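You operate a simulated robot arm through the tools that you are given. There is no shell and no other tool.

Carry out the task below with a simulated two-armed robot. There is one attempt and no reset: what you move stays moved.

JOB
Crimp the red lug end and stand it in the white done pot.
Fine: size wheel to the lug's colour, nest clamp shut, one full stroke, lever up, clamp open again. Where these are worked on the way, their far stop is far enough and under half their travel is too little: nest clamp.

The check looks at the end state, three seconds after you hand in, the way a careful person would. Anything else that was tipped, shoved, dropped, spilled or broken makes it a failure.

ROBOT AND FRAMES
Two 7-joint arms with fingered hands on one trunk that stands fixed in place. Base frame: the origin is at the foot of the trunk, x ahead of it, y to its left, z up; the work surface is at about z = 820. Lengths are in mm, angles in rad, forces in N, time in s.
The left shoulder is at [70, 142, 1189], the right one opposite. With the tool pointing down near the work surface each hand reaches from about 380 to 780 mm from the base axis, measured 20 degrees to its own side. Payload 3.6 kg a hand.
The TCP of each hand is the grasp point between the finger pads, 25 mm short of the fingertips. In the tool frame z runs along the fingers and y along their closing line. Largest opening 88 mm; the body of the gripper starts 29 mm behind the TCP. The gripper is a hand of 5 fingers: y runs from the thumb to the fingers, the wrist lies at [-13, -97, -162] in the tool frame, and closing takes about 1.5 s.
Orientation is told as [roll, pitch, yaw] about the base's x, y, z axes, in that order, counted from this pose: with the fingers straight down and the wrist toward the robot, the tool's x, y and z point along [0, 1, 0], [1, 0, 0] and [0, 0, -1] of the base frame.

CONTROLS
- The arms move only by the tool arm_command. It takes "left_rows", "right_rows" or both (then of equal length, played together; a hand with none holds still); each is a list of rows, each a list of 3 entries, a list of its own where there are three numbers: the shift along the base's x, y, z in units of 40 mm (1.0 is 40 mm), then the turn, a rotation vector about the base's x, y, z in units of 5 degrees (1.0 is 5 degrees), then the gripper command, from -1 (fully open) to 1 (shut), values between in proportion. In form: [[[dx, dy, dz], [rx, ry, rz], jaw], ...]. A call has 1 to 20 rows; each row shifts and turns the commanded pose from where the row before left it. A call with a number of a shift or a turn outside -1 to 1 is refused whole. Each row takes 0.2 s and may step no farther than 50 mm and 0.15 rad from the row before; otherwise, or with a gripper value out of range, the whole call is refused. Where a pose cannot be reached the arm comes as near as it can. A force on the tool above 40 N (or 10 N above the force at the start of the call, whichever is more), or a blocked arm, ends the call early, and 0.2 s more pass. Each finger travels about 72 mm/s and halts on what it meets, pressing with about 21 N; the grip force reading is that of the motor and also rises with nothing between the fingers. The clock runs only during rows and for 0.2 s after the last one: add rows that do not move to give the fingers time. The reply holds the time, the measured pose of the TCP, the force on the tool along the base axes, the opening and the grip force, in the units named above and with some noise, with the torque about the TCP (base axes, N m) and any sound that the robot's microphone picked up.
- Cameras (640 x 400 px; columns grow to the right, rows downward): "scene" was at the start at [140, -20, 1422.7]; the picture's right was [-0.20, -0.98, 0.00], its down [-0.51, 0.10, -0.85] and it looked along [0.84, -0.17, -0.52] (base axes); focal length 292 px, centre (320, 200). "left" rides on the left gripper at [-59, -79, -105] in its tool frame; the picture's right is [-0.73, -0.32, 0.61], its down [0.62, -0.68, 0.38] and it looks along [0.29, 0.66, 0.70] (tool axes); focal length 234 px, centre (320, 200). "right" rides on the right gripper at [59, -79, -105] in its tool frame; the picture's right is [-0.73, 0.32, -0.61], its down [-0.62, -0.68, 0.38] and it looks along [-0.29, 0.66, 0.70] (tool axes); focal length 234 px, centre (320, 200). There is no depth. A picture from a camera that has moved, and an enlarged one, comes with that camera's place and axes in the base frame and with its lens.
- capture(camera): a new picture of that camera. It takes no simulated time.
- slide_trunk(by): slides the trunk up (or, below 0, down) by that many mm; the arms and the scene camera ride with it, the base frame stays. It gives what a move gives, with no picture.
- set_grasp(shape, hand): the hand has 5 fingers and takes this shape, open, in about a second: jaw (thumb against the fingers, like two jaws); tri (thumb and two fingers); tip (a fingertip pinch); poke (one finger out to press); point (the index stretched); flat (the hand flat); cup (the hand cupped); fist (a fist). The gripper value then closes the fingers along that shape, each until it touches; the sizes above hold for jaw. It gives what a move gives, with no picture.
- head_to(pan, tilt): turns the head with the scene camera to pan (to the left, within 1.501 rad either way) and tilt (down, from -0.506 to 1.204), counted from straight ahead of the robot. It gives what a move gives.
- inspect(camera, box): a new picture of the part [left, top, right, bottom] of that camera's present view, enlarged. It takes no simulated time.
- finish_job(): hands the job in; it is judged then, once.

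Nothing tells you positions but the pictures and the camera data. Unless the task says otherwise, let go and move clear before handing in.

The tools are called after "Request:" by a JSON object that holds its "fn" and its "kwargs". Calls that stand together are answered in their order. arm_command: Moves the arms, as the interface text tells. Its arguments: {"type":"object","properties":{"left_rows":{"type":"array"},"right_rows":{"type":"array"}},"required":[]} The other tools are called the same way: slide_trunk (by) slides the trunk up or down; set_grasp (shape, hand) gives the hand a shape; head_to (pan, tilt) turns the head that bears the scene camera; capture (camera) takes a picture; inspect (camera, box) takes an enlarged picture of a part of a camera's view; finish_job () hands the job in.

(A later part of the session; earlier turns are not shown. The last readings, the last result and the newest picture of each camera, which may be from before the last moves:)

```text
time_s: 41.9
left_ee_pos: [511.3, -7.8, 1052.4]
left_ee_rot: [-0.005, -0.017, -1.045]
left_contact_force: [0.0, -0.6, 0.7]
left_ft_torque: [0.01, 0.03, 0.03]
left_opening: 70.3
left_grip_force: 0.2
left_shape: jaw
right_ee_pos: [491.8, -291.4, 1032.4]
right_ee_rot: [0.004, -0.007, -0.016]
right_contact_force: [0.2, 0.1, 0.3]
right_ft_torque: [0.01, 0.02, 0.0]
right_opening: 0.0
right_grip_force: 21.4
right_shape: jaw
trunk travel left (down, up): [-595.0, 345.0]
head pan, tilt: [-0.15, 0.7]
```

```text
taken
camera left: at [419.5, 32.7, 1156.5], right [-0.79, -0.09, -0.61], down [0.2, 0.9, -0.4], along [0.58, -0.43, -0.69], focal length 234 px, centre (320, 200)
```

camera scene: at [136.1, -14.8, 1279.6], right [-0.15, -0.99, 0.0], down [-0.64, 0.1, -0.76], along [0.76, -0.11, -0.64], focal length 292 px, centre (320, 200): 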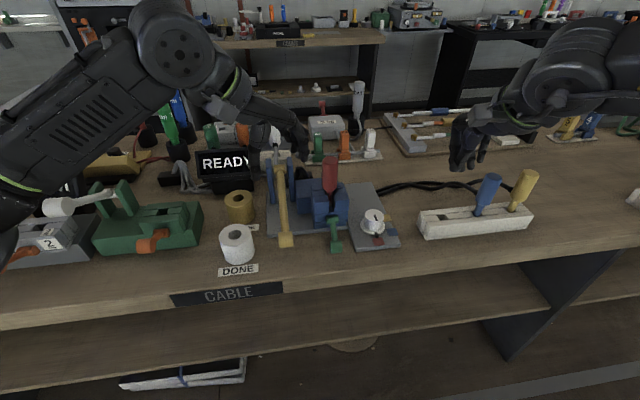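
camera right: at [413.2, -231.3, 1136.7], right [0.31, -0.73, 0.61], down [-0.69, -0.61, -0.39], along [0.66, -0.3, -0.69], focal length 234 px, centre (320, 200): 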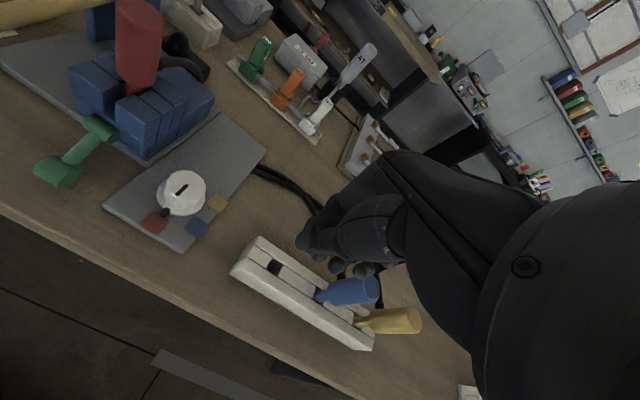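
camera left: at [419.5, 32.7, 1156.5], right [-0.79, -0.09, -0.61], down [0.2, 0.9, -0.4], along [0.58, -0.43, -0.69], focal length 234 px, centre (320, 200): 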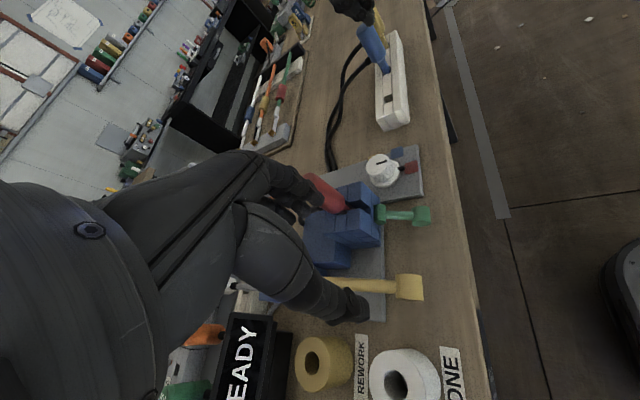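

Yaw -60° so far. I'll finish turning to -90°, narrow the opening to about 50 mm for the 26 mm wide paddle, and check alignment before descending.

Request:
{"fn": "arm_command", "kwargs": {"left_rows": [[[0, 0, 0], [0, 0, -1], -0.14], [[0, 0, 0], [0, 0, -1], -0.14], [[0, 0, 0], [0, 0, -1], -0.14], [[0, 0, 0], [0, 0, -1], -0.14], [[0, 0, -0.5], [0, 0, -1], -0.14], [[0, 0, -0.5], [0, 0, -1], -0.14], [[0, 0, -0.5], [0, 0, 0], -0.14], [[0, 0, 0], [0, 0, 0], -0.14]]}}

Request:
{"fn": "capture", "kwargs": {"camera": "scene"}}

Request:
{"fn": "capture", "kwargs": {"camera": "left"}}

Request:
{"fn": "inspect", "kwargs": {"camera": "scene", "box": [225, 115, 365, 265]}}

```text
time_s: 43.7
left_ee_pos: [511.5, -8.1, 992.3]
left_ee_rot: [-0.006, -0.016, -1.569]
left_contact_force: [-0.2, 1.0, -0.3]
left_ft_torque: [0.0, 0.01, 0.0]
left_opening: 50.8
left_grip_force: 0.1
left_shape: jaw
right_ee_pos: [493.4, -291.5, 1033.4]
right_ee_rot: [0.003, -0.008, -0.016]
right_contact_force: [0.4, -0.4, -0.1]
right_ft_torque: [-0.01, -0.02, 0.01]
right_opening: 0.1
right_grip_force: 21.3
right_shape: jaw
trunk travel left (down, up): [-595.0, 345.0]
head pan, tilt: [-0.15, 0.7]
```

```text
taken
camera scene: at [135.7, -15.0, 1279.6], right [-0.15, -0.99, 0.0], down [-0.64, 0.1, -0.76], along [0.76, -0.11, -0.64], focal length 292 px, centre (320, 200)
```

scene: 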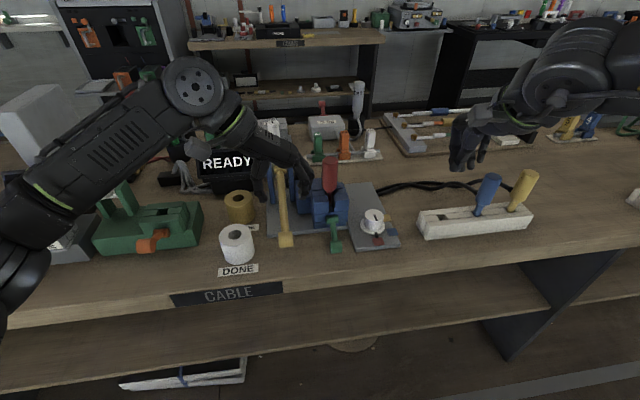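

```text
taken
camera left: at [452.8, 73.1, 1096.2], right [-0.73, 0.31, -0.61], down [0.62, 0.68, -0.4], along [0.29, -0.67, -0.69], focal length 234 px, centre (320, 200)
```

left: 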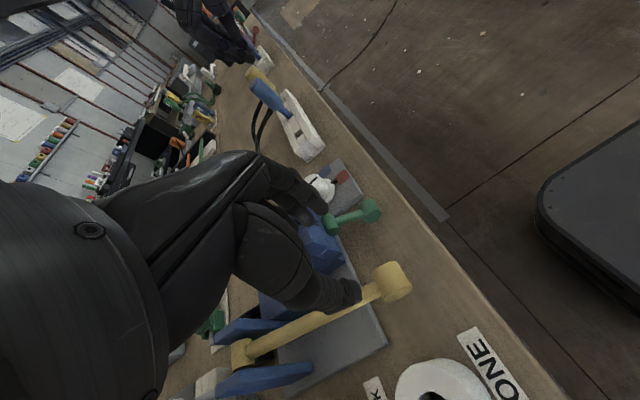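

```text
2.67 times, centred on (295, 190) of scene
camera zoom: at [135.7, -15.0, 1279.6], right [-0.15, -0.99, 0.0], down [-0.64, 0.1, -0.76], along [0.76, -0.11, -0.64], focal length 778 px, centre (387, 227)
```

zoom: 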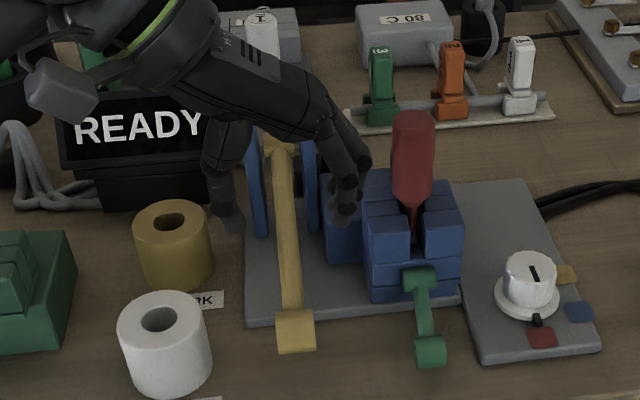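

The jaws straddle the lever line well. I'll descend most of the way and check clearances.

Request:
{"fn": "arm_command", "kwargs": {"left_rows": [[[0, 0.02, -0.8], [0, 0, 0], -0.14], [[0, 0, -0.8], [0, 0, 0], -0.14], [[0, 0, -0.7], [0, 0, 0], -0.14], [[0, 0, 0], [0, 0, 0], -0.14]]}}

Request:
{"fn": "capture", "kwargs": {"camera": "left"}}

Request:
{"fn": "inspect", "kwargs": {"camera": "scene", "box": [205, 115, 365, 275]}}

Request:
{"fn": "capture", "kwargs": {"camera": "right"}}

```text
time_s: 44.7
left_ee_pos: [510.1, -5.8, 898.5]
left_ee_rot: [-0.004, -0.015, -1.567]
left_contact_force: [0.4, 0.5, 0.9]
left_ft_torque: [0.02, 0.01, -0.03]
left_opening: 50.7
left_grip_force: 0.0
left_shape: jaw
right_ee_pos: [493.0, -290.5, 1032.5]
right_ee_rot: [0.003, -0.008, -0.015]
right_contact_force: [0.1, 0.6, -0.8]
right_ft_torque: [0.0, 0.0, -0.01]
right_opening: 0.0
right_grip_force: 20.8
right_shape: jaw
trunk travel left (down, up): [-595.0, 345.0]
head pan, tilt: [-0.15, 0.7]
```

```text
taken
camera left: at [451.2, 74.5, 1003.9], right [-0.73, 0.31, -0.61], down [0.62, 0.68, -0.4], along [0.29, -0.67, -0.69], focal length 234 px, centre (320, 200)
```

left: 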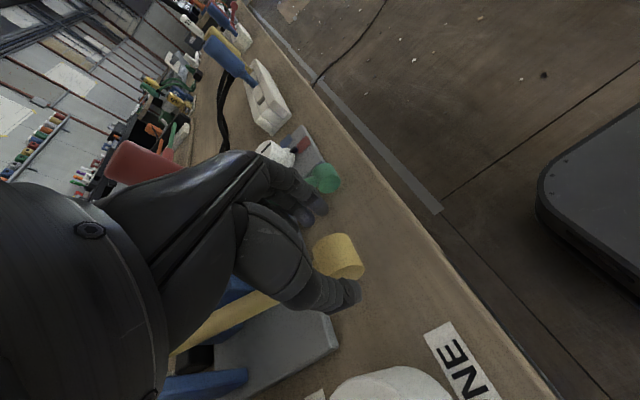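

```text
2.50 times, centred on (285, 195) of scene
camera zoom: at [135.7, -14.9, 1279.6], right [-0.15, -0.99, 0.0], down [-0.64, 0.1, -0.76], along [0.76, -0.11, -0.64], focal length 730 px, centre (408, 212)
```

zoom: 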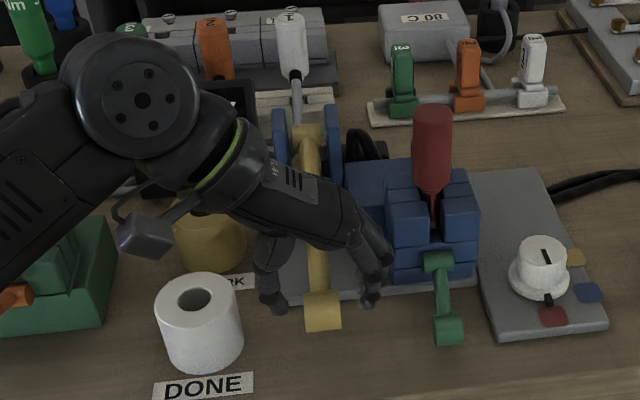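

```text
taken
camera right: at [413.2, -231.4, 1136.6], right [0.31, -0.73, 0.61], down [-0.69, -0.61, -0.39], along [0.66, -0.3, -0.69], focal length 234 px, centre (320, 200)
```

right: 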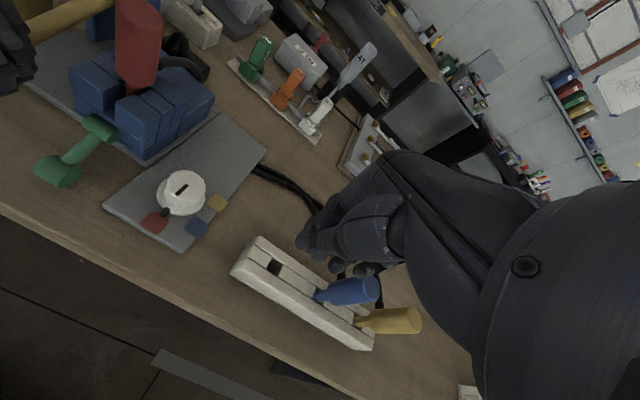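

Thumb and fingers sit on both sides of the lever with clearance. I'll go down the last 26 mm and close.

Request:
{"fn": "arm_command", "kwargs": {"left_rows": [[[0.02, 0, -0.4], [0, 0, 0], -0.14], [[0, 0, -0.25], [0, 0, 0], -0.14], [[0, 0, 0], [0, 0, 0], 0.3], [[0, 0, 0], [0, 0, 0], 0.7], [[0, 0, 0], [0, 0, 0], 1], [[0, 0, 0], [0, 0, 0], 1], [[0, 0, 0], [0, 0, 0], 1]]}}

Request:
{"fn": "capture", "kwargs": {"camera": "left"}}

Request:
{"fn": "inspect", "kwargs": {"camera": "scene", "box": [205, 115, 365, 275]}}

```text
time_s: 46.3
left_ee_pos: [510.8, -6.1, 874.5]
left_ee_rot: [-0.004, -0.015, -1.566]
left_contact_force: [-4.7, 2.5, -3.0]
left_ft_torque: [0.03, 0.11, -0.1]
left_opening: 42.7
left_grip_force: 21.2
left_shape: jaw
right_ee_pos: [491.8, -290.8, 1033.0]
right_ee_rot: [0.005, -0.008, -0.017]
right_contact_force: [-0.5, 0.7, -0.3]
right_ft_torque: [0.0, 0.03, -0.02]
right_opening: 0.0
right_grip_force: 21.0
right_shape: jaw
trunk travel left (down, up): [-595.0, 345.0]
head pan, tilt: [-0.15, 0.7]
```

```text
taken
camera left: at [452.1, 74.6, 978.6], right [-0.73, 0.31, -0.61], down [0.62, 0.68, -0.4], along [0.29, -0.67, -0.69], focal length 234 px, centre (320, 200)
```

left: 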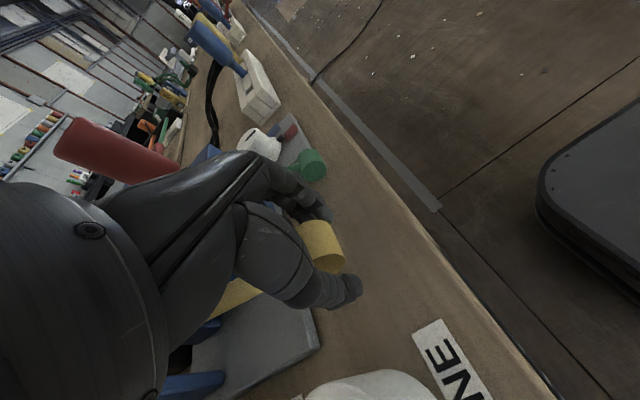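

```text
2.50 times, centred on (285, 195) of scene
camera zoom: at [135.4, -14.3, 1279.6], right [-0.15, -0.99, 0.0], down [-0.64, 0.1, -0.77], along [0.76, -0.11, -0.64], focal length 730 px, centre (408, 212)
```

zoom: 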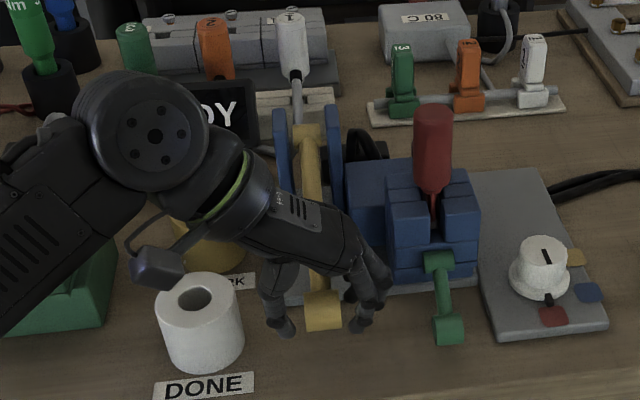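

The jaws report contact at 42.7 mm opening. I'll lift slightly along the arc and see if the lever follows.

Request:
{"fn": "arm_command", "kwargs": {"left_rows": [[[-0.03, 0, 0.25], [0, 0, 0], 1], [[-0.02, 0, 0.3], [0, 0, 0], 1], [[0, 0, 0.3], [0, 0, 0], 1], [[0, 0, 0], [0, 0, 0], 1]]}}

Request:
{"fn": "capture", "kwargs": {"camera": "left"}}

Request:
{"fn": "inspect", "kwargs": {"camera": "scene", "box": [205, 115, 365, 275]}}

```text
time_s: 47.3
left_ee_pos: [506.7, -6.4, 909.9]
left_ee_rot: [-0.003, -0.014, -1.569]
left_contact_force: [-21.6, 3.5, -4.1]
left_ft_torque: [0.09, 0.47, -0.3]
left_opening: 42.9
left_grip_force: 20.7
left_shape: jaw
right_ee_pos: [490.4, -289.1, 1035.0]
right_ee_rot: [0.004, -0.01, -0.015]
right_contact_force: [-0.4, -0.3, -0.2]
right_ft_torque: [0.0, 0.02, 0.01]
right_opening: 0.1
right_grip_force: 21.2
right_shape: jaw
trunk travel left (down, up): [-595.0, 345.0]
head pan, tilt: [-0.15, 0.7]
```

```text
taken
camera left: at [447.9, 74.8, 1014.0], right [-0.73, 0.31, -0.61], down [0.62, 0.68, -0.4], along [0.29, -0.67, -0.69], focal length 234 px, centre (320, 200)
```

left: 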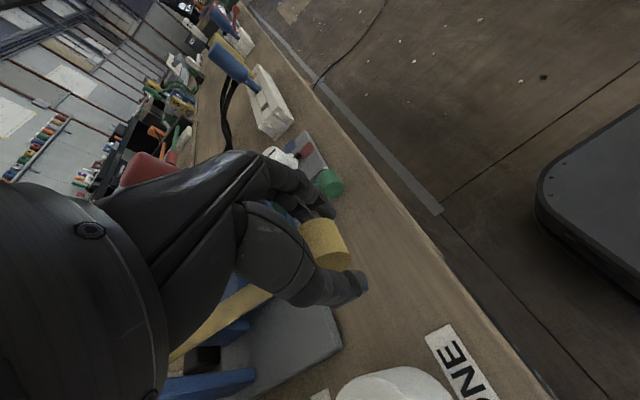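

```text
2.50 times, centred on (285, 195) of scene
camera zoom: at [131.5, -14.1, 1280.1], right [-0.15, -0.99, 0.0], down [-0.63, 0.1, -0.77], along [0.76, -0.11, -0.64], focal length 730 px, centre (408, 212)
```

zoom: 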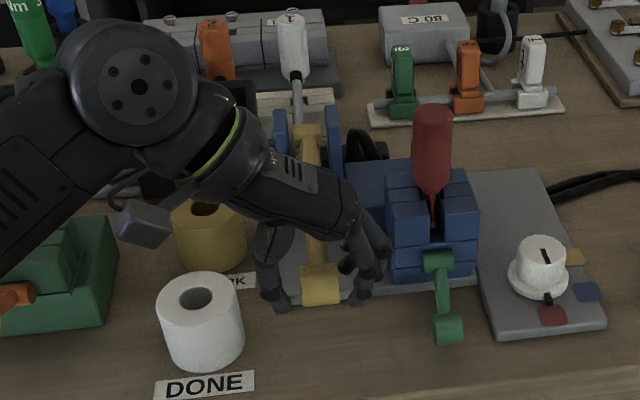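

The lever follows the hand. The reaction is pushing the tool toward the robot, so I'll ease that off before continuing up.

Request:
{"fn": "arm_command", "kwargs": {"left_rows": [[[-0.1, 0, 0.05], [0, 0, 0], 1], [[0, 0, 0], [0, 0, 0], 1]]}}

```text
time_s: 47.9
left_ee_pos: [504.5, -6.1, 911.5]
left_ee_rot: [-0.002, -0.015, -1.569]
left_contact_force: [-10.1, 4.0, -2.2]
left_ft_torque: [0.12, 0.25, -0.17]
left_opening: 42.8
left_grip_force: 20.4
left_shape: jaw
right_ee_pos: [491.4, -289.3, 1032.6]
right_ee_rot: [0.002, -0.009, -0.017]
right_contact_force: [-0.1, -0.4, -0.1]
right_ft_torque: [-0.01, 0.02, 0.02]
right_opening: 0.2
right_grip_force: 20.9
right_shape: jaw
trunk travel left (down, up): [-595.0, 345.0]
head pan, tilt: [-0.15, 0.7]
```

Easing helped. I'll continue lifting in small steps and track the reaction.

Request:
{"fn": "arm_command", "kwargs": {"left_rows": [[[-0.03, 0, 0.3], [0, 0, 0], 1], [[0, 0, 0.3], [0, 0, 0], 1], [[0.03, 0, 0.3], [0, 0, 0], 1], [[0, 0, 0], [0, 0, 0], 1]]}}

Request:
{"fn": "inspect", "kwargs": {"camera": "scene", "box": [205, 115, 365, 275]}}

Request:
{"fn": "capture", "kwargs": {"camera": "left"}}

```text
time_s: 48.9
left_ee_pos: [503.6, -6.8, 947.6]
left_ee_rot: [-0.005, -0.016, -1.567]
left_contact_force: [-7.9, 4.4, -1.2]
left_ft_torque: [0.14, 0.29, -0.02]
left_opening: 40.9
left_grip_force: 20.8
left_shape: jaw
right_ee_pos: [490.5, -290.9, 1033.0]
right_ee_rot: [0.001, -0.009, -0.014]
right_contact_force: [0.5, 0.3, -0.3]
right_ft_torque: [0.01, -0.03, 0.03]
right_opening: 0.0
right_grip_force: 21.7
right_shape: jaw
trunk travel left (down, up): [-595.0, 345.0]
head pan, tilt: [-0.15, 0.7]
```

```text
2.50 times, centred on (285, 195) of scene
camera zoom: at [134.1, -13.6, 1279.8], right [-0.15, -0.99, 0.0], down [-0.64, 0.1, -0.77], along [0.76, -0.11, -0.64], focal length 730 px, centre (408, 212)
```

zoom: 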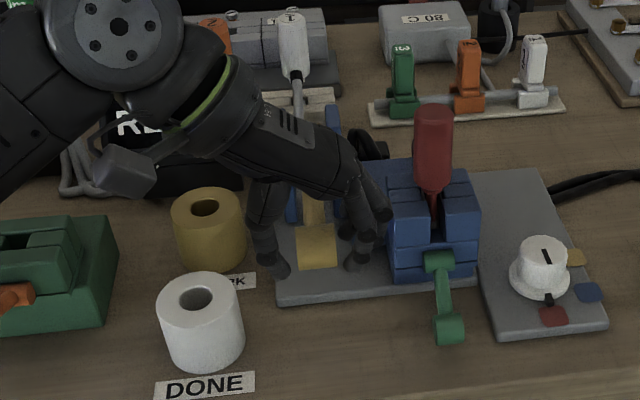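

```text
taken
camera left: at [444.9, 74.3, 1051.5], right [-0.73, 0.31, -0.61], down [0.62, 0.68, -0.4], along [0.29, -0.67, -0.69], focal length 234 px, centre (320, 200)
```

left: 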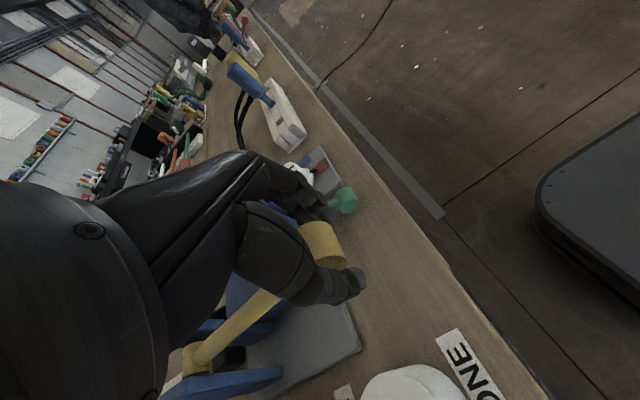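

The lever is following well. I'll continue up.

Request:
{"fn": "arm_command", "kwargs": {"left_rows": [[[0.03, 0, 0.3], [0, 0, 0], 1], [[0.07, 0, 0.3], [0, 0, 0], 1], [[0.1, 0, 0.3], [0, 0, 0], 1], [[0, 0, 0], [0, 0, 0], 1]]}}

Request:
{"fn": "inspect", "kwargs": {"camera": "scene", "box": [205, 115, 365, 275]}}

Request:
{"fn": "capture", "kwargs": {"camera": "left"}}

```text
time_s: 49.9
left_ee_pos: [510.3, -8.7, 984.1]
left_ee_rot: [-0.002, -0.014, -1.57]
left_contact_force: [-10.7, -2.5, 2.5]
left_ft_torque: [-0.02, 0.21, 0.09]
left_opening: 32.6
left_grip_force: 20.7
left_shape: jaw
right_ee_pos: [490.2, -291.2, 1033.1]
right_ee_rot: [0.003, -0.009, -0.015]
right_contact_force: [0.6, -0.1, 1.3]
right_ft_torque: [0.01, -0.01, 0.05]
right_opening: 0.0
right_grip_force: 21.1
right_shape: jaw
trunk travel left (down, up): [-595.0, 345.0]
head pan, tilt: [-0.15, 0.7]
```

```text
2.50 times, centred on (285, 195) of scene
camera zoom: at [133.1, -15.5, 1279.9], right [-0.15, -0.99, 0.0], down [-0.64, 0.1, -0.77], along [0.76, -0.11, -0.64], focal length 730 px, centre (408, 212)
```

zoom: 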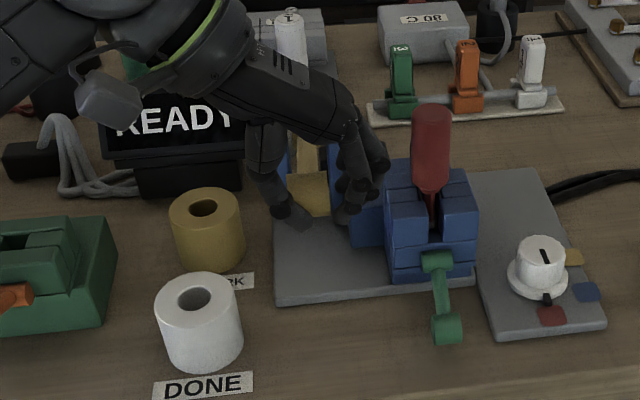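

```text
taken
camera left: at [452.0, 72.2, 1088.3], right [-0.73, 0.31, -0.61], down [0.62, 0.68, -0.4], along [0.29, -0.67, -0.69], focal length 234 px, centre (320, 200)
```

left: 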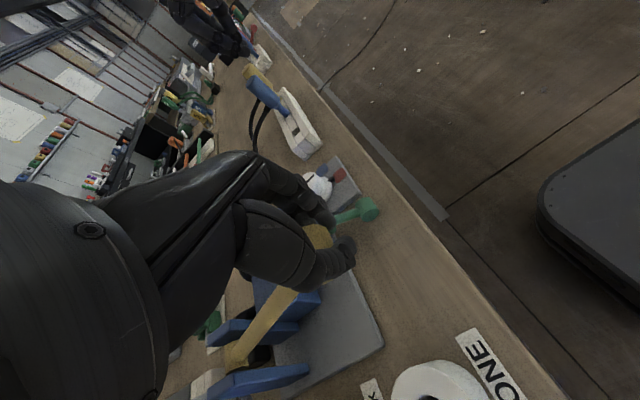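

The lever is at about 22°, with about 11° more to reach its original height. I'll continue up and forward.

Request:
{"fn": "arm_command", "kwargs": {"left_rows": [[[0.12, 0, 0.25], [0, 0, 0], 1], [[0.15, 0, 0.25], [0, 0, 0], 1], [[0.15, 0, 0.25], [0, 0, 0], 1], [[0, 0, 0], [0, 0, 0], 1]]}}

Request:
{"fn": "inspect", "kwargs": {"camera": "scene", "box": [205, 115, 365, 275]}}

Request:
{"fn": "capture", "kwargs": {"camera": "left"}}

```text
time_s: 50.9
left_ee_pos: [525.3, -8.1, 1012.8]
left_ee_rot: [-0.005, -0.013, -1.572]
left_contact_force: [-32.1, -4.4, -15.4]
left_ft_torque: [0.05, 0.51, -0.25]
left_opening: 30.7
left_grip_force: 21.2
left_shape: jaw
right_ee_pos: [487.9, -293.1, 1033.2]
right_ee_rot: [0.004, -0.011, -0.016]
right_contact_force: [-0.8, -0.2, -0.3]
right_ft_torque: [-0.03, -0.04, -0.01]
right_opening: 0.0
right_grip_force: 21.1
right_shape: jaw
trunk travel left (down, up): [-595.0, 345.0]
head pan, tilt: [-0.15, 0.7]
```

```text
2.50 times, centred on (285, 195) of scene
camera zoom: at [130.1, -15.8, 1279.9], right [-0.15, -0.99, 0.0], down [-0.63, 0.1, -0.77], along [0.76, -0.11, -0.64], focal length 730 px, centre (408, 212)
```

zoom: 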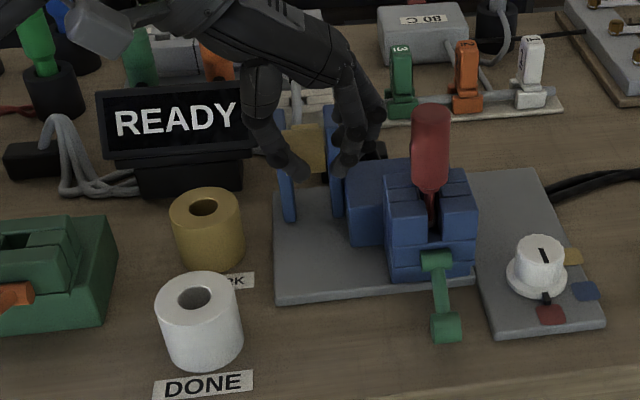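

```text
taken
camera left: at [466.5, 71.6, 1117.9], right [-0.73, 0.32, -0.61], down [0.62, 0.68, -0.39], along [0.29, -0.67, -0.69], focal length 234 px, centre (320, 200)
```

left: 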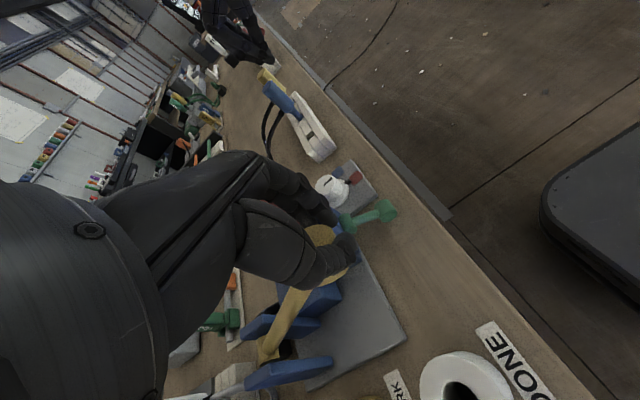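

The paddle is back at its original height, with reaction from the upper stop. I'll ease off slightly, open, and rise straight up.

Request:
{"fn": "arm_command", "kwargs": {"left_rows": [[[-0.07, 0, -0.06], [0, 0, 0], 1], [[0, 0, 0], [0, 0, 0], 0.4], [[0, 0, 0], [0, 0, 0], 0], [[0, 0, 0], [0, 0, 0], -0.2], [[0, 0, 0], [0, 0, 0], -0.2], [[0, 0, 0.5], [0, 0, 0], -0.2], [[0, 0, 0.9], [0, 0, 0], -0.2], [[0, 0, 0.9], [0, 0, 0], -0.2], [[0, 0, 0], [0, 0, 0], -0.2]]}}

Request:
{"fn": "inspect", "kwargs": {"camera": "scene", "box": [205, 115, 365, 275]}}

Request:
{"fn": "capture", "kwargs": {"camera": "left"}}

```text
time_s: 52.9
left_ee_pos: [527.2, -7.6, 1103.0]
left_ee_rot: [-0.006, -0.015, -1.567]
left_contact_force: [-0.2, -0.7, 0.4]
left_ft_torque: [0.0, 0.0, -0.01]
left_opening: 52.8
left_grip_force: 0.1
left_shape: jaw
right_ee_pos: [492.9, -290.8, 1031.8]
right_ee_rot: [0.004, -0.005, -0.015]
right_contact_force: [-0.1, -0.9, 0.7]
right_ft_torque: [-0.01, -0.01, 0.0]
right_opening: 0.2
right_grip_force: 21.3
right_shape: jaw
trunk travel left (down, up): [-595.0, 345.0]
head pan, tilt: [-0.15, 0.7]
```

```text
2.50 times, centred on (285, 195) of scene
camera zoom: at [136.6, -14.6, 1279.5], right [-0.15, -0.99, 0.0], down [-0.64, 0.1, -0.76], along [0.76, -0.11, -0.64], focal length 730 px, centre (408, 212)
```

zoom: 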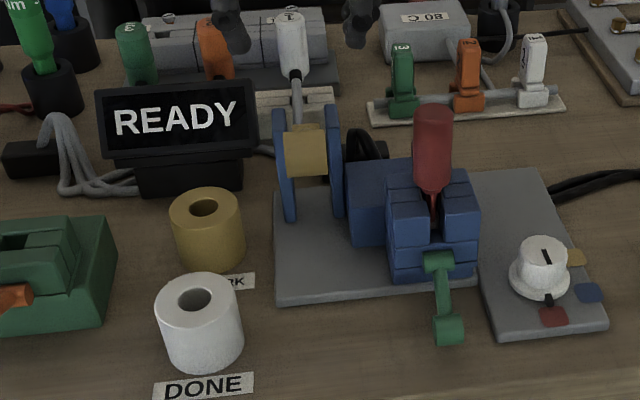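

```text
taken
camera left: at [468.8, 73.3, 1207.9], right [-0.73, 0.31, -0.61], down [0.62, 0.68, -0.4], along [0.29, -0.67, -0.69], focal length 234 px, centre (320, 200)
```

left: 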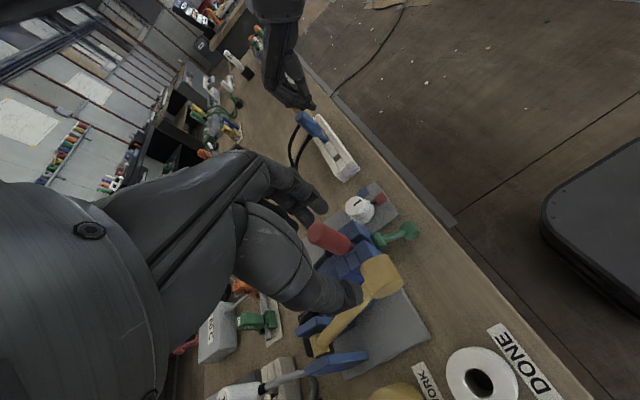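

The stroke lever is exactly back at its starting height and staying there, with the pots and display undisturbed. Now the clamp must be opened by lifting the green lever, so I'll park the left hand away to the left and give the right hand a narrower "tri" grasp turned to yaw +90°.

Request:
{"fn": "set_grasp", "kwargs": {"hand": "right", "shape": "tri"}}

Request:
{"fn": "arm_command", "kwargs": {"left_rows": [[[-0.2, 0.8, 0.2], [0, 0, 1], -0.2], [[-0.2, 0.8, 0.2], [0, 0, 1], -0.2], [[-0.2, 0.8, 0], [0, 0, 1], -0.2], [[0, 0.5, 0], [0, 0, 1], -0.2], [[0, 0, 0], [0, 0, 1], -0.2], [[0, 0, 0], [0, 0, 1], -0.2], [[0, 0, 0], [0, 0, 1], -0.2], [[0, 0, 0], [0, 0, 1], -0.2], [[0, 0, 0], [0, 0, 1], -0.2], [[0, 0, 0], [0, 0, 1], -0.2], [[0, 0, 0], [0, 0, 1], -0.2], [[0, 0, 0], [0, 0, 1], -0.2], [[0, 0, 0], [0, 0, 1], -0.2], [[0, 0, 0], [0, 0, 1], -0.2], [[0, 0, 0], [0, 0, 1], -0.2], [[0, 0, 0], [0, 0, 1], -0.2], [[0, 0, 0], [0, 0, 1], -0.2], [[0, 0, 0], [0, 0, 1], -0.2]], "right_rows": [[[0, 0, 0.5], [0, 0, 1], -1], [[0, 0.2, 0.5], [0, 0, 1], -1], [[0, 0.3, 0.2], [0, 0, 1], -1], [[0, 0.5, 0], [0, 0, 1], -1], [[0, 0.5, 0], [0, 0, 1], -1], [[0, 0.5, 0], [0, 0, 1], -1], [[0, 0.5, 0], [0, 0, 1], -1], [[0, 0.5, 0], [0, 0, 1], -1], [[0, 0.5, 0], [0, 0, 1], -1], [[0, 0.5, 0], [0, 0, 1], -1], [[0, 0.5, 0], [0, 0, 1], -1], [[0, 0, 0], [0, 0, 1], -1], [[0, 0, 0], [0, 0, 1], -1], [[0, 0, 0], [0, 0, 1], -1], [[0, 0, 0], [0, 0, 1], -1], [[0, 0, 0], [0, 0, 1], -1], [[0, 0, 0], [0, 0, 1], -1], [[0, 0, 0], [0, 0, 1], -1]]}}

Request:
{"fn": "capture", "kwargs": {"camera": "scene"}}

Request:
{"fn": "capture", "kwargs": {"camera": "right"}}

Request:
{"fn": "inspect", "kwargs": {"camera": "scene", "box": [245, 85, 425, 265]}}

```text
time_s: 53.8
left_ee_pos: [526.9, -7.5, 1103.1]
left_ee_rot: [-0.005, -0.016, -1.569]
left_contact_force: [0.0, -0.2, 0.2]
left_ft_torque: [-0.02, 0.0, 0.01]
left_opening: 52.7
left_grip_force: 0.1
left_shape: jaw
right_ee_pos: [492.3, -291.6, 1031.7]
right_ee_rot: [0.002, -0.008, -0.017]
right_contact_force: [0.5, 0.0, -0.3]
right_ft_torque: [-0.01, -0.01, -0.01]
right_opening: 87.9
right_grip_force: 0.1
right_shape: tri
trunk travel left (down, up): [-595.0, 345.0]
head pan, tilt: [-0.15, 0.7]
```

```text
time_s: 57.6
left_ee_pos: [502.7, 108.6, 1117.8]
left_ee_rot: [-0.005, -0.015, 0.003]
left_contact_force: [-0.6, -0.3, -0.2]
left_ft_torque: [0.02, 0.01, 0.03]
left_opening: 53.1
left_grip_force: 0.1
left_shape: jaw
right_ee_pos: [301.4, 25.9, 1073.4]
right_ee_rot: [0.003, -0.005, 1.548]
right_contact_force: [0.1, -0.2, -0.6]
right_ft_torque: [-0.01, -0.01, -0.03]
right_opening: 87.7
right_grip_force: 0.0
right_shape: tri
right hand out of reach, approached as far as the arm can: row 11, 12, 13, 14, 15, 16, 17, 18
trunk travel left (down, up): [-595.0, 345.0]
head pan, tilt: [-0.15, 0.7]
```

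```text
taken
camera scene: at [135.4, -14.5, 1279.6], right [-0.15, -0.99, 0.0], down [-0.64, 0.1, -0.77], along [0.76, -0.11, -0.64], focal length 292 px, centre (320, 200)
```

scene: 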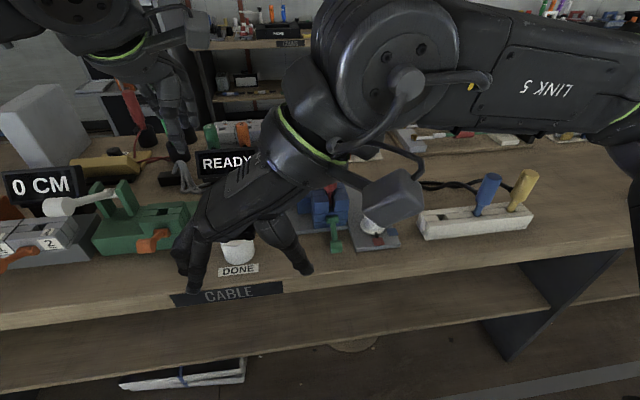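

```text
taken
camera right: at [240.1, -52.6, 1178.1], right [0.73, 0.3, 0.61], down [0.61, -0.69, -0.39], along [0.3, 0.65, -0.69], focal length 234 px, centre (320, 200)
```

right: 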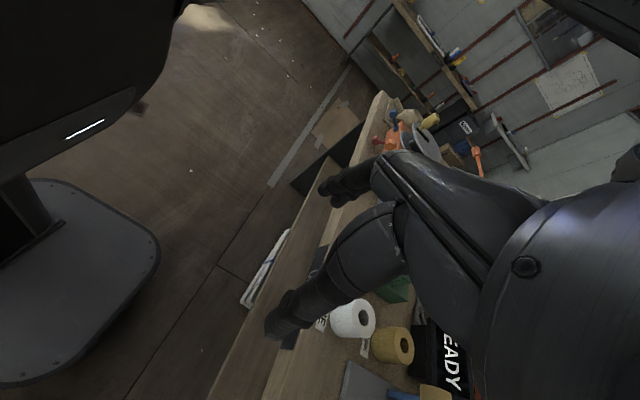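

```text
2.22 times, centred on (335, 175) of scene
camera zoom: at [135.4, -14.5, 1279.6], right [-0.15, -0.99, 0.0], down [-0.64, 0.1, -0.77], along [0.76, -0.11, -0.64], focal length 649 px, centre (287, 256)
```

zoom: 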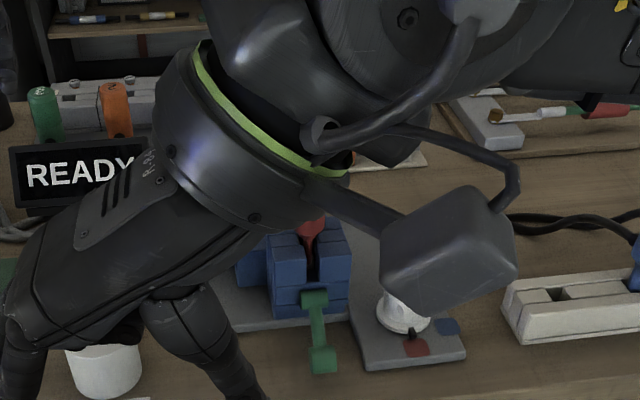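

The right arm can't reach that yaw there and drifted back toward the robot, but nothing was touched. I'll bring it back out to the right and use the left hand for the clamp lever instead.

Request:
{"fn": "arm_command", "kwargs": {"right_rows": [[[0, -0.6, 0.1], [0, 0, -1], -1], [[0, -0.6, 0.1], [0, 0, -1], -1], [[0, -0.6, 0], [0, 0, -1], -1], [[0.1, -0.6, 0], [0, 0, -1], -1], [[0.2, -0.6, 0], [0, 0, -1], -1], [[0.3, -0.5, 0], [0, 0, -1], -1], [[0.3, -0.5, 0], [0, 0, -1], -1], [[0.3, -0.5, 0], [0, 0, -1], -1]]}}

Request:
{"fn": "capture", "kwargs": {"camera": "scene"}}

```text
time_s: 59.4
left_ee_pos: [503.9, 106.9, 1119.1]
left_ee_rot: [-0.005, -0.013, 0.004]
left_contact_force: [-0.1, -0.7, 0.4]
left_ft_torque: [0.01, -0.02, -0.01]
left_opening: 53.1
left_grip_force: 0.0
left_shape: jaw
right_ee_pos: [349.0, -156.0, 1081.8]
right_ee_rot: [0.005, -0.007, 0.856]
right_contact_force: [-0.2, -0.3, -0.6]
right_ft_torque: [0.02, 0.01, 0.03]
right_opening: 87.6
right_grip_force: 0.0
right_shape: tri
trunk travel left (down, up): [-595.0, 345.0]
head pan, tilt: [-0.15, 0.7]
```

```text
taken
camera scene: at [135.7, -15.3, 1279.6], right [-0.15, -0.99, 0.0], down [-0.64, 0.1, -0.76], along [0.76, -0.11, -0.64], focal length 292 px, centre (320, 200)
```

scene: 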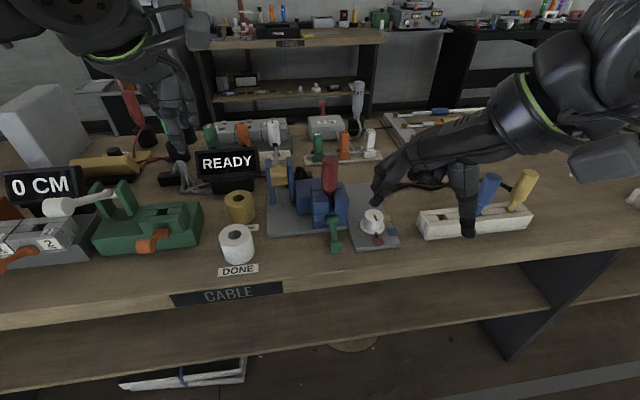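

The right arm is back under control. I'll send it to a park pose on the right and change the left hand to the tri grasp.

Request:
{"fn": "arm_command", "kwargs": {"right_rows": [[[0.22, -0.43, 0], [0, 0, -1], -1], [[0.22, -0.43, 0], [0, 0, -1], -1], [[0.22, -0.43, 0], [0, 0, -1], -1], [[0.22, -0.43, 0], [0, 0, -1], -1], [[0.22, -0.43, 0], [0, 0, -1], -1], [[0.22, -0.43, 0], [0, 0, -1], -1], [[0.22, -0.43, 0], [0, 0, -1], -1], [[0.22, -0.43, 0], [0, 0, -1], -1], [[0.22, -0.43, 0], [0, 0, -1], -1], [[0.22, -0.43, 0], [0, 0, -0.8], -1]]}}

Request:
{"fn": "set_grasp", "kwargs": {"hand": "left", "shape": "tri"}}

Request:
{"fn": "arm_command", "kwargs": {"left_rows": [[[0, -0.4, 0], [0, 0, -1], -0.2], [[0, -0.4, 0], [0, 0, -1], -0.2], [[0, -0.4, 0], [0, 0, -1], -0.2], [[0, -0.4, 0], [0, 0, -1], -0.2], [[0, -0.4, 0], [0, 0, -1], -0.2], [[0, -0.4, 0], [0, 0, -1], -0.2], [[0, -0.4, 0], [0, 0, -1], -0.2], [[0, -0.4, 0], [0, 0, -1], -0.2], [[0, -0.4, 0], [0, 0, -1], -0.2], [[0, -0.4, 0], [0, 0, -1], -0.2], [[0, -0.4, 0], [0, 0, -1], -0.2], [[-0.1, -0.4, 0], [0, 0, -1], -0.2], [[-0.1, -0.35, 0], [0, 0, -1], -0.2], [[0, 0, 0], [0, 0, 0], -0.2]]}}

Request:
{"fn": "capture", "kwargs": {"camera": "scene"}}

Request:
{"fn": "capture", "kwargs": {"camera": "left"}}

Request:
{"fn": "inspect", "kwargs": {"camera": "scene", "box": [245, 85, 425, 265]}}

```text
time_s: 61.6
left_ee_pos: [503.5, 108.2, 1118.2]
left_ee_rot: [-0.005, -0.014, 0.005]
left_contact_force: [0.1, 0.7, 0.2]
left_ft_torque: [-0.02, -0.02, -0.02]
left_opening: 52.8
left_grip_force: 0.0
left_shape: jaw
right_ee_pos: [437.6, -327.5, 1080.0]
right_ee_rot: [0.004, -0.008, 0.0]
right_contact_force: [-0.5, -0.1, -0.3]
right_ft_torque: [-0.01, 0.0, 0.02]
right_opening: 87.6
right_grip_force: 0.1
right_shape: tri
trunk travel left (down, up): [-595.0, 345.0]
head pan, tilt: [-0.15, 0.7]
```

```text
time_s: 62.5
left_ee_pos: [504.3, 107.5, 1118.0]
left_ee_rot: [-0.005, -0.013, 0.003]
left_contact_force: [-0.1, 0.1, 0.5]
left_ft_torque: [-0.01, -0.03, 0.02]
left_opening: 87.7
left_grip_force: 0.0
left_shape: tri
right_ee_pos: [437.3, -327.6, 1080.2]
right_ee_rot: [0.003, -0.008, 0.001]
right_contact_force: [0.3, 0.3, 1.1]
right_ft_torque: [0.01, -0.03, 0.0]
right_opening: 87.5
right_grip_force: 0.2
right_shape: tri
trunk travel left (down, up): [-595.0, 345.0]
head pan, tilt: [-0.15, 0.7]
```

```text
time_s: 65.5
left_ee_pos: [495.9, -96.8, 1118.1]
left_ee_rot: [-0.006, -0.015, -1.131]
left_contact_force: [0.4, -0.4, 0.5]
left_ft_torque: [0.02, 0.01, 0.0]
left_opening: 53.2
left_grip_force: 0.0
left_shape: tri
right_ee_pos: [438.0, -327.5, 1081.0]
right_ee_rot: [0.003, -0.008, 0.002]
right_contact_force: [0.4, 0.0, 0.3]
right_ft_torque: [0.02, -0.02, 0.0]
right_opening: 87.7
right_grip_force: 0.0
right_shape: tri
trunk travel left (down, up): [-595.0, 345.0]
head pan, tilt: [-0.15, 0.7]
```

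```text
taken
camera scene: at [135.8, -14.5, 1279.6], right [-0.15, -0.99, 0.0], down [-0.64, 0.1, -0.76], along [0.76, -0.11, -0.64], focal length 292 px, centre (320, 200)
```

scene: 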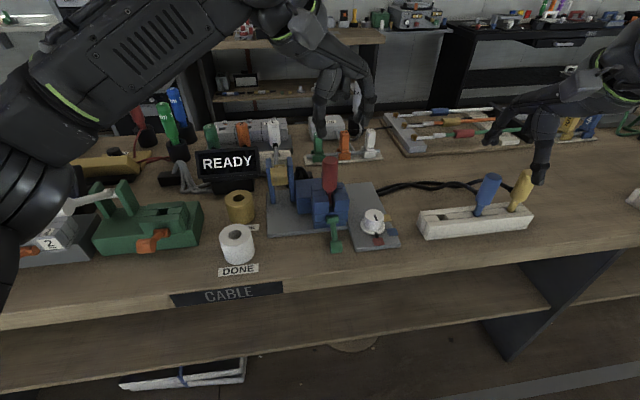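

```text
taken
camera left: at [407.4, -48.5, 1223.4], right [-0.79, -0.03, -0.61], down [0.28, 0.88, -0.4], along [0.54, -0.48, -0.69], focal length 234 px, centre (320, 200)
```

left: 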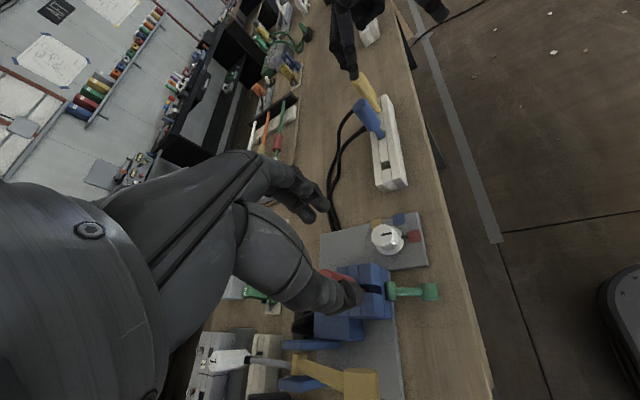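

```text
2.22 times, centred on (335, 175) of scene
camera zoom: at [135.8, -14.5, 1279.6], right [-0.15, -0.99, 0.0], down [-0.64, 0.1, -0.76], along [0.76, -0.11, -0.64], focal length 649 px, centre (287, 256)
```

zoom: 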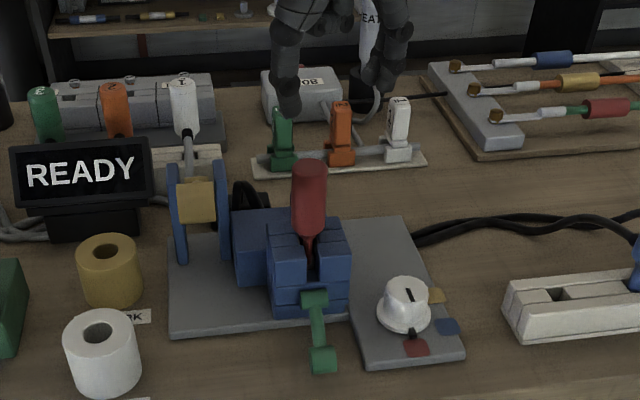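

The left hand is above the clamp lever at yaw -65°. I'll descend in stages, watching clearance to the yellow paddle.

Request:
{"fn": "arm_command", "kwargs": {"left_rows": [[[0, -0.1, -0.9], [0, 0, 0], -0.2], [[0, 0, -0.9], [0, 0, 0], -0.2], [[0, 0, -0.9], [0, 0, 0], -0.2], [[0, 0, -0.9], [0, 0, 0], -0.2], [[0, 0, -0.5], [0, 0, 0], -0.2], [[0, 0, 0], [0, 0, 0], -0.2]]}}

Request:
{"fn": "capture", "kwargs": {"camera": "left"}}

Request:
{"fn": "capture", "kwargs": {"camera": "right"}}

Request:
{"fn": "inspect", "kwargs": {"camera": "scene", "box": [225, 85, 405, 265]}}

```text
time_s: 66.9
left_ee_pos: [494.4, -100.5, 953.4]
left_ee_rot: [-0.003, -0.015, -1.131]
left_contact_force: [0.7, -0.3, 0.1]
left_ft_torque: [-0.04, 0.01, 0.04]
left_opening: 53.1
left_grip_force: 0.1
left_shape: tri
right_ee_pos: [437.7, -326.9, 1079.9]
right_ee_rot: [0.004, -0.008, 0.001]
right_contact_force: [0.0, -0.1, -0.5]
right_ft_torque: [-0.01, -0.02, -0.02]
right_opening: 88.0
right_grip_force: 0.1
right_shape: tri
trunk travel left (down, up): [-595.0, 345.0]
head pan, tilt: [-0.15, 0.7]
```

```text
taken
camera left: at [408.7, -51.9, 1057.2], right [-0.79, -0.03, -0.61], down [0.28, 0.88, -0.4], along [0.54, -0.48, -0.69], focal length 234 px, centre (320, 200)
```

left: 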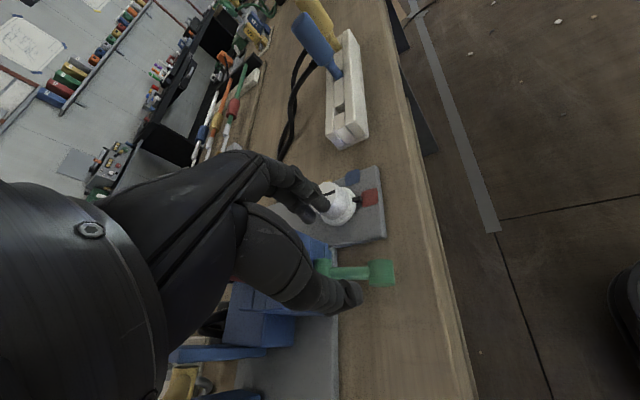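

```text
taken
camera right: at [357.0, -269.0, 1184.5], right [0.32, -0.73, 0.61], down [-0.68, -0.62, -0.39], along [0.66, -0.29, -0.69], focal length 234 px, centre (320, 200)
```

right: 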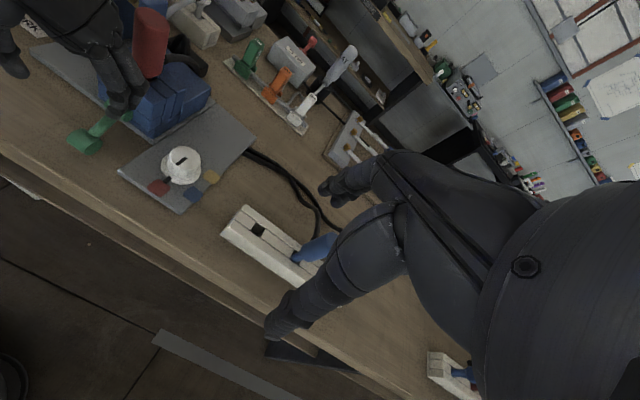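

```text
2.22 times, centred on (315, 175) of scene
camera zoom: at [135.9, -15.0, 1279.6], right [-0.15, -0.99, 0.0], down [-0.64, 0.1, -0.76], along [0.76, -0.11, -0.64], focal length 649 px, centre (331, 256)
```

zoom: 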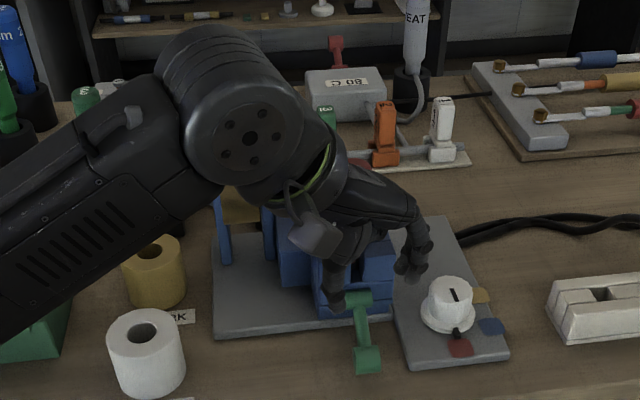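

Request:
{"fn": "inspect", "kwargs": {"camera": "right", "box": [0, 0, 240, 215]}}

Request:
{"fn": "inspect", "kwargs": {"camera": "left", "box": [220, 140, 420, 340]}}

Request:
{"fn": "inspect", "kwargs": {"camera": "scene", "box": [260, 130, 380, 250]}}

```text
1.86 times, centred on (120, 108) of right
camera zoom: at [357.0, -269.0, 1184.5], right [0.32, -0.73, 0.61], down [-0.68, -0.62, -0.39], along [0.66, -0.29, -0.69], focal length 436 px, centre (692, 372)
```

zoom: 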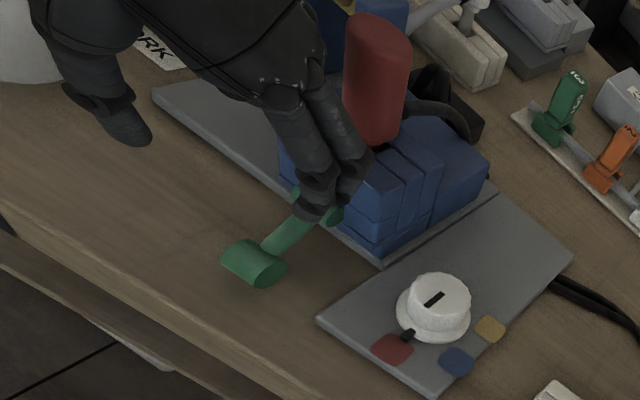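

```text
2.00 times, centred on (320, 240) of left
camera zoom: at [408.7, -51.9, 1057.2], right [-0.79, -0.03, -0.61], down [0.28, 0.88, -0.4], along [0.54, -0.48, -0.69], focal length 468 px, centre (320, 120)
```

zoom: 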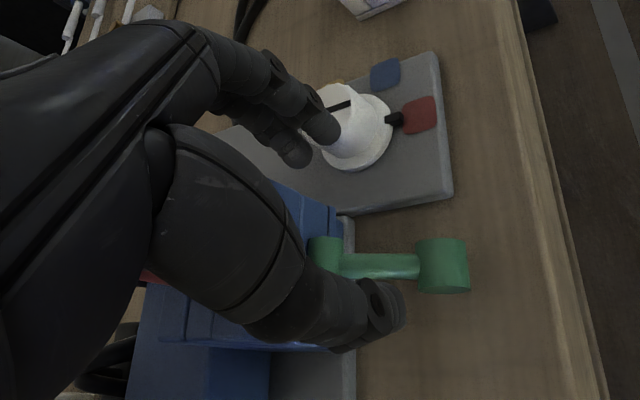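

```text
3.33 times, centred on (320, 190) of scene
camera zoom: at [135.9, -15.0, 1279.6], right [-0.15, -0.99, 0.0], down [-0.64, 0.1, -0.76], along [0.76, -0.11, -0.64], focal length 973 px, centre (320, 233)
```

zoom: 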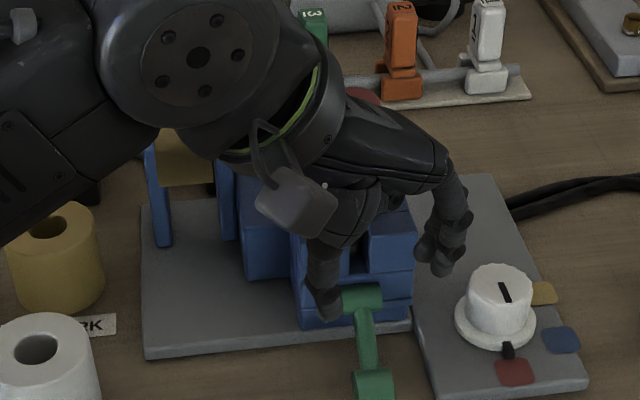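

Tri grasp has two fingers and the thumb; there is room around the lever. I'll shift 6 mm forward and descend further.

Request:
{"fn": "arm_command", "kwargs": {"left_rows": [[[0.15, 0, -0.6], [0, 0, 0], -0.2], [[0, 0, -0.6], [0, 0, 0], -0.2], [[0, 0, -0.4], [0, 0, 0], -0.2], [[0, 0, 0], [0, 0, 0], -0.2]]}}

Request:
{"fn": "inspect", "kwargs": {"camera": "right", "box": [0, 0, 240, 215]}}

Request:
{"fn": "inspect", "kwargs": {"camera": "left", "box": [220, 140, 420, 340]}}

Request:
{"fn": "inspect", "kwargs": {"camera": "scene", "box": [260, 130, 380, 250]}}

```text
time_s: 67.9
left_ee_pos: [503.7, -100.0, 889.4]
left_ee_rot: [-0.005, -0.016, -1.132]
left_contact_force: [0.3, -1.4, 0.0]
left_ft_torque: [0.02, -0.02, -0.01]
left_opening: 53.5
left_grip_force: 0.1
left_shape: tri
right_ee_pos: [437.8, -327.1, 1081.5]
right_ee_rot: [0.004, -0.007, 0.003]
right_contact_force: [0.2, -0.3, -0.8]
right_ft_torque: [-0.02, -0.01, -0.04]
right_opening: 87.6
right_grip_force: 0.0
right_shape: tri
trunk travel left (down, up): [-595.0, 345.0]
head pan, tilt: [-0.15, 0.7]
```

```text
1.86 times, centred on (120, 108) of right
camera zoom: at [356.9, -268.9, 1184.6], right [0.32, -0.73, 0.61], down [-0.68, -0.62, -0.39], along [0.66, -0.29, -0.69], focal length 436 px, centre (692, 372)
```

zoom: 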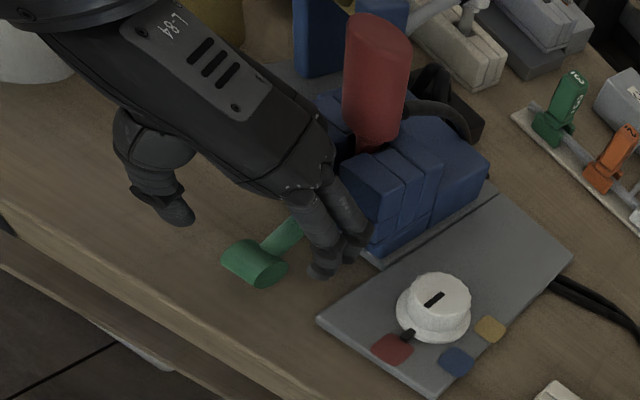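

```text
2.00 times, centred on (320, 240) of left
camera zoom: at [415.8, -52.6, 993.3], right [-0.79, -0.03, -0.61], down [0.28, 0.88, -0.4], along [0.54, -0.48, -0.69], focal length 468 px, centre (320, 120)
```

zoom: 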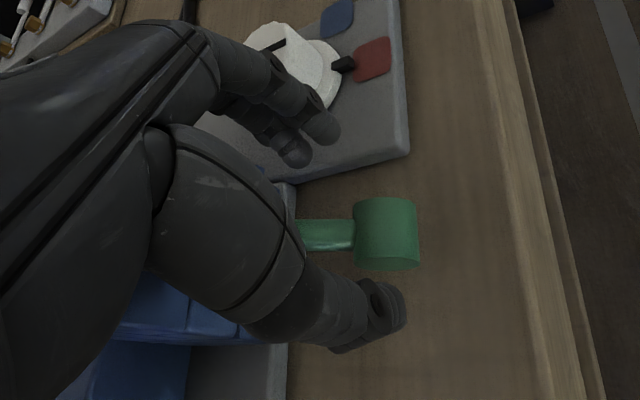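

```text
3.33 times, centred on (320, 190) of scene
camera zoom: at [135.8, -14.9, 1279.6], right [-0.15, -0.99, 0.0], down [-0.64, 0.1, -0.76], along [0.76, -0.11, -0.64], focal length 973 px, centre (320, 233)
```

zoom: 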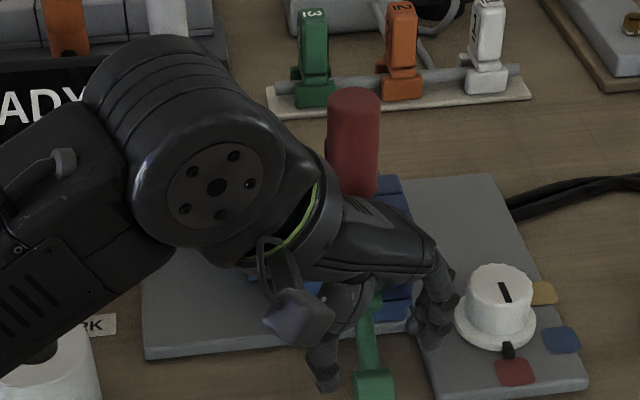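

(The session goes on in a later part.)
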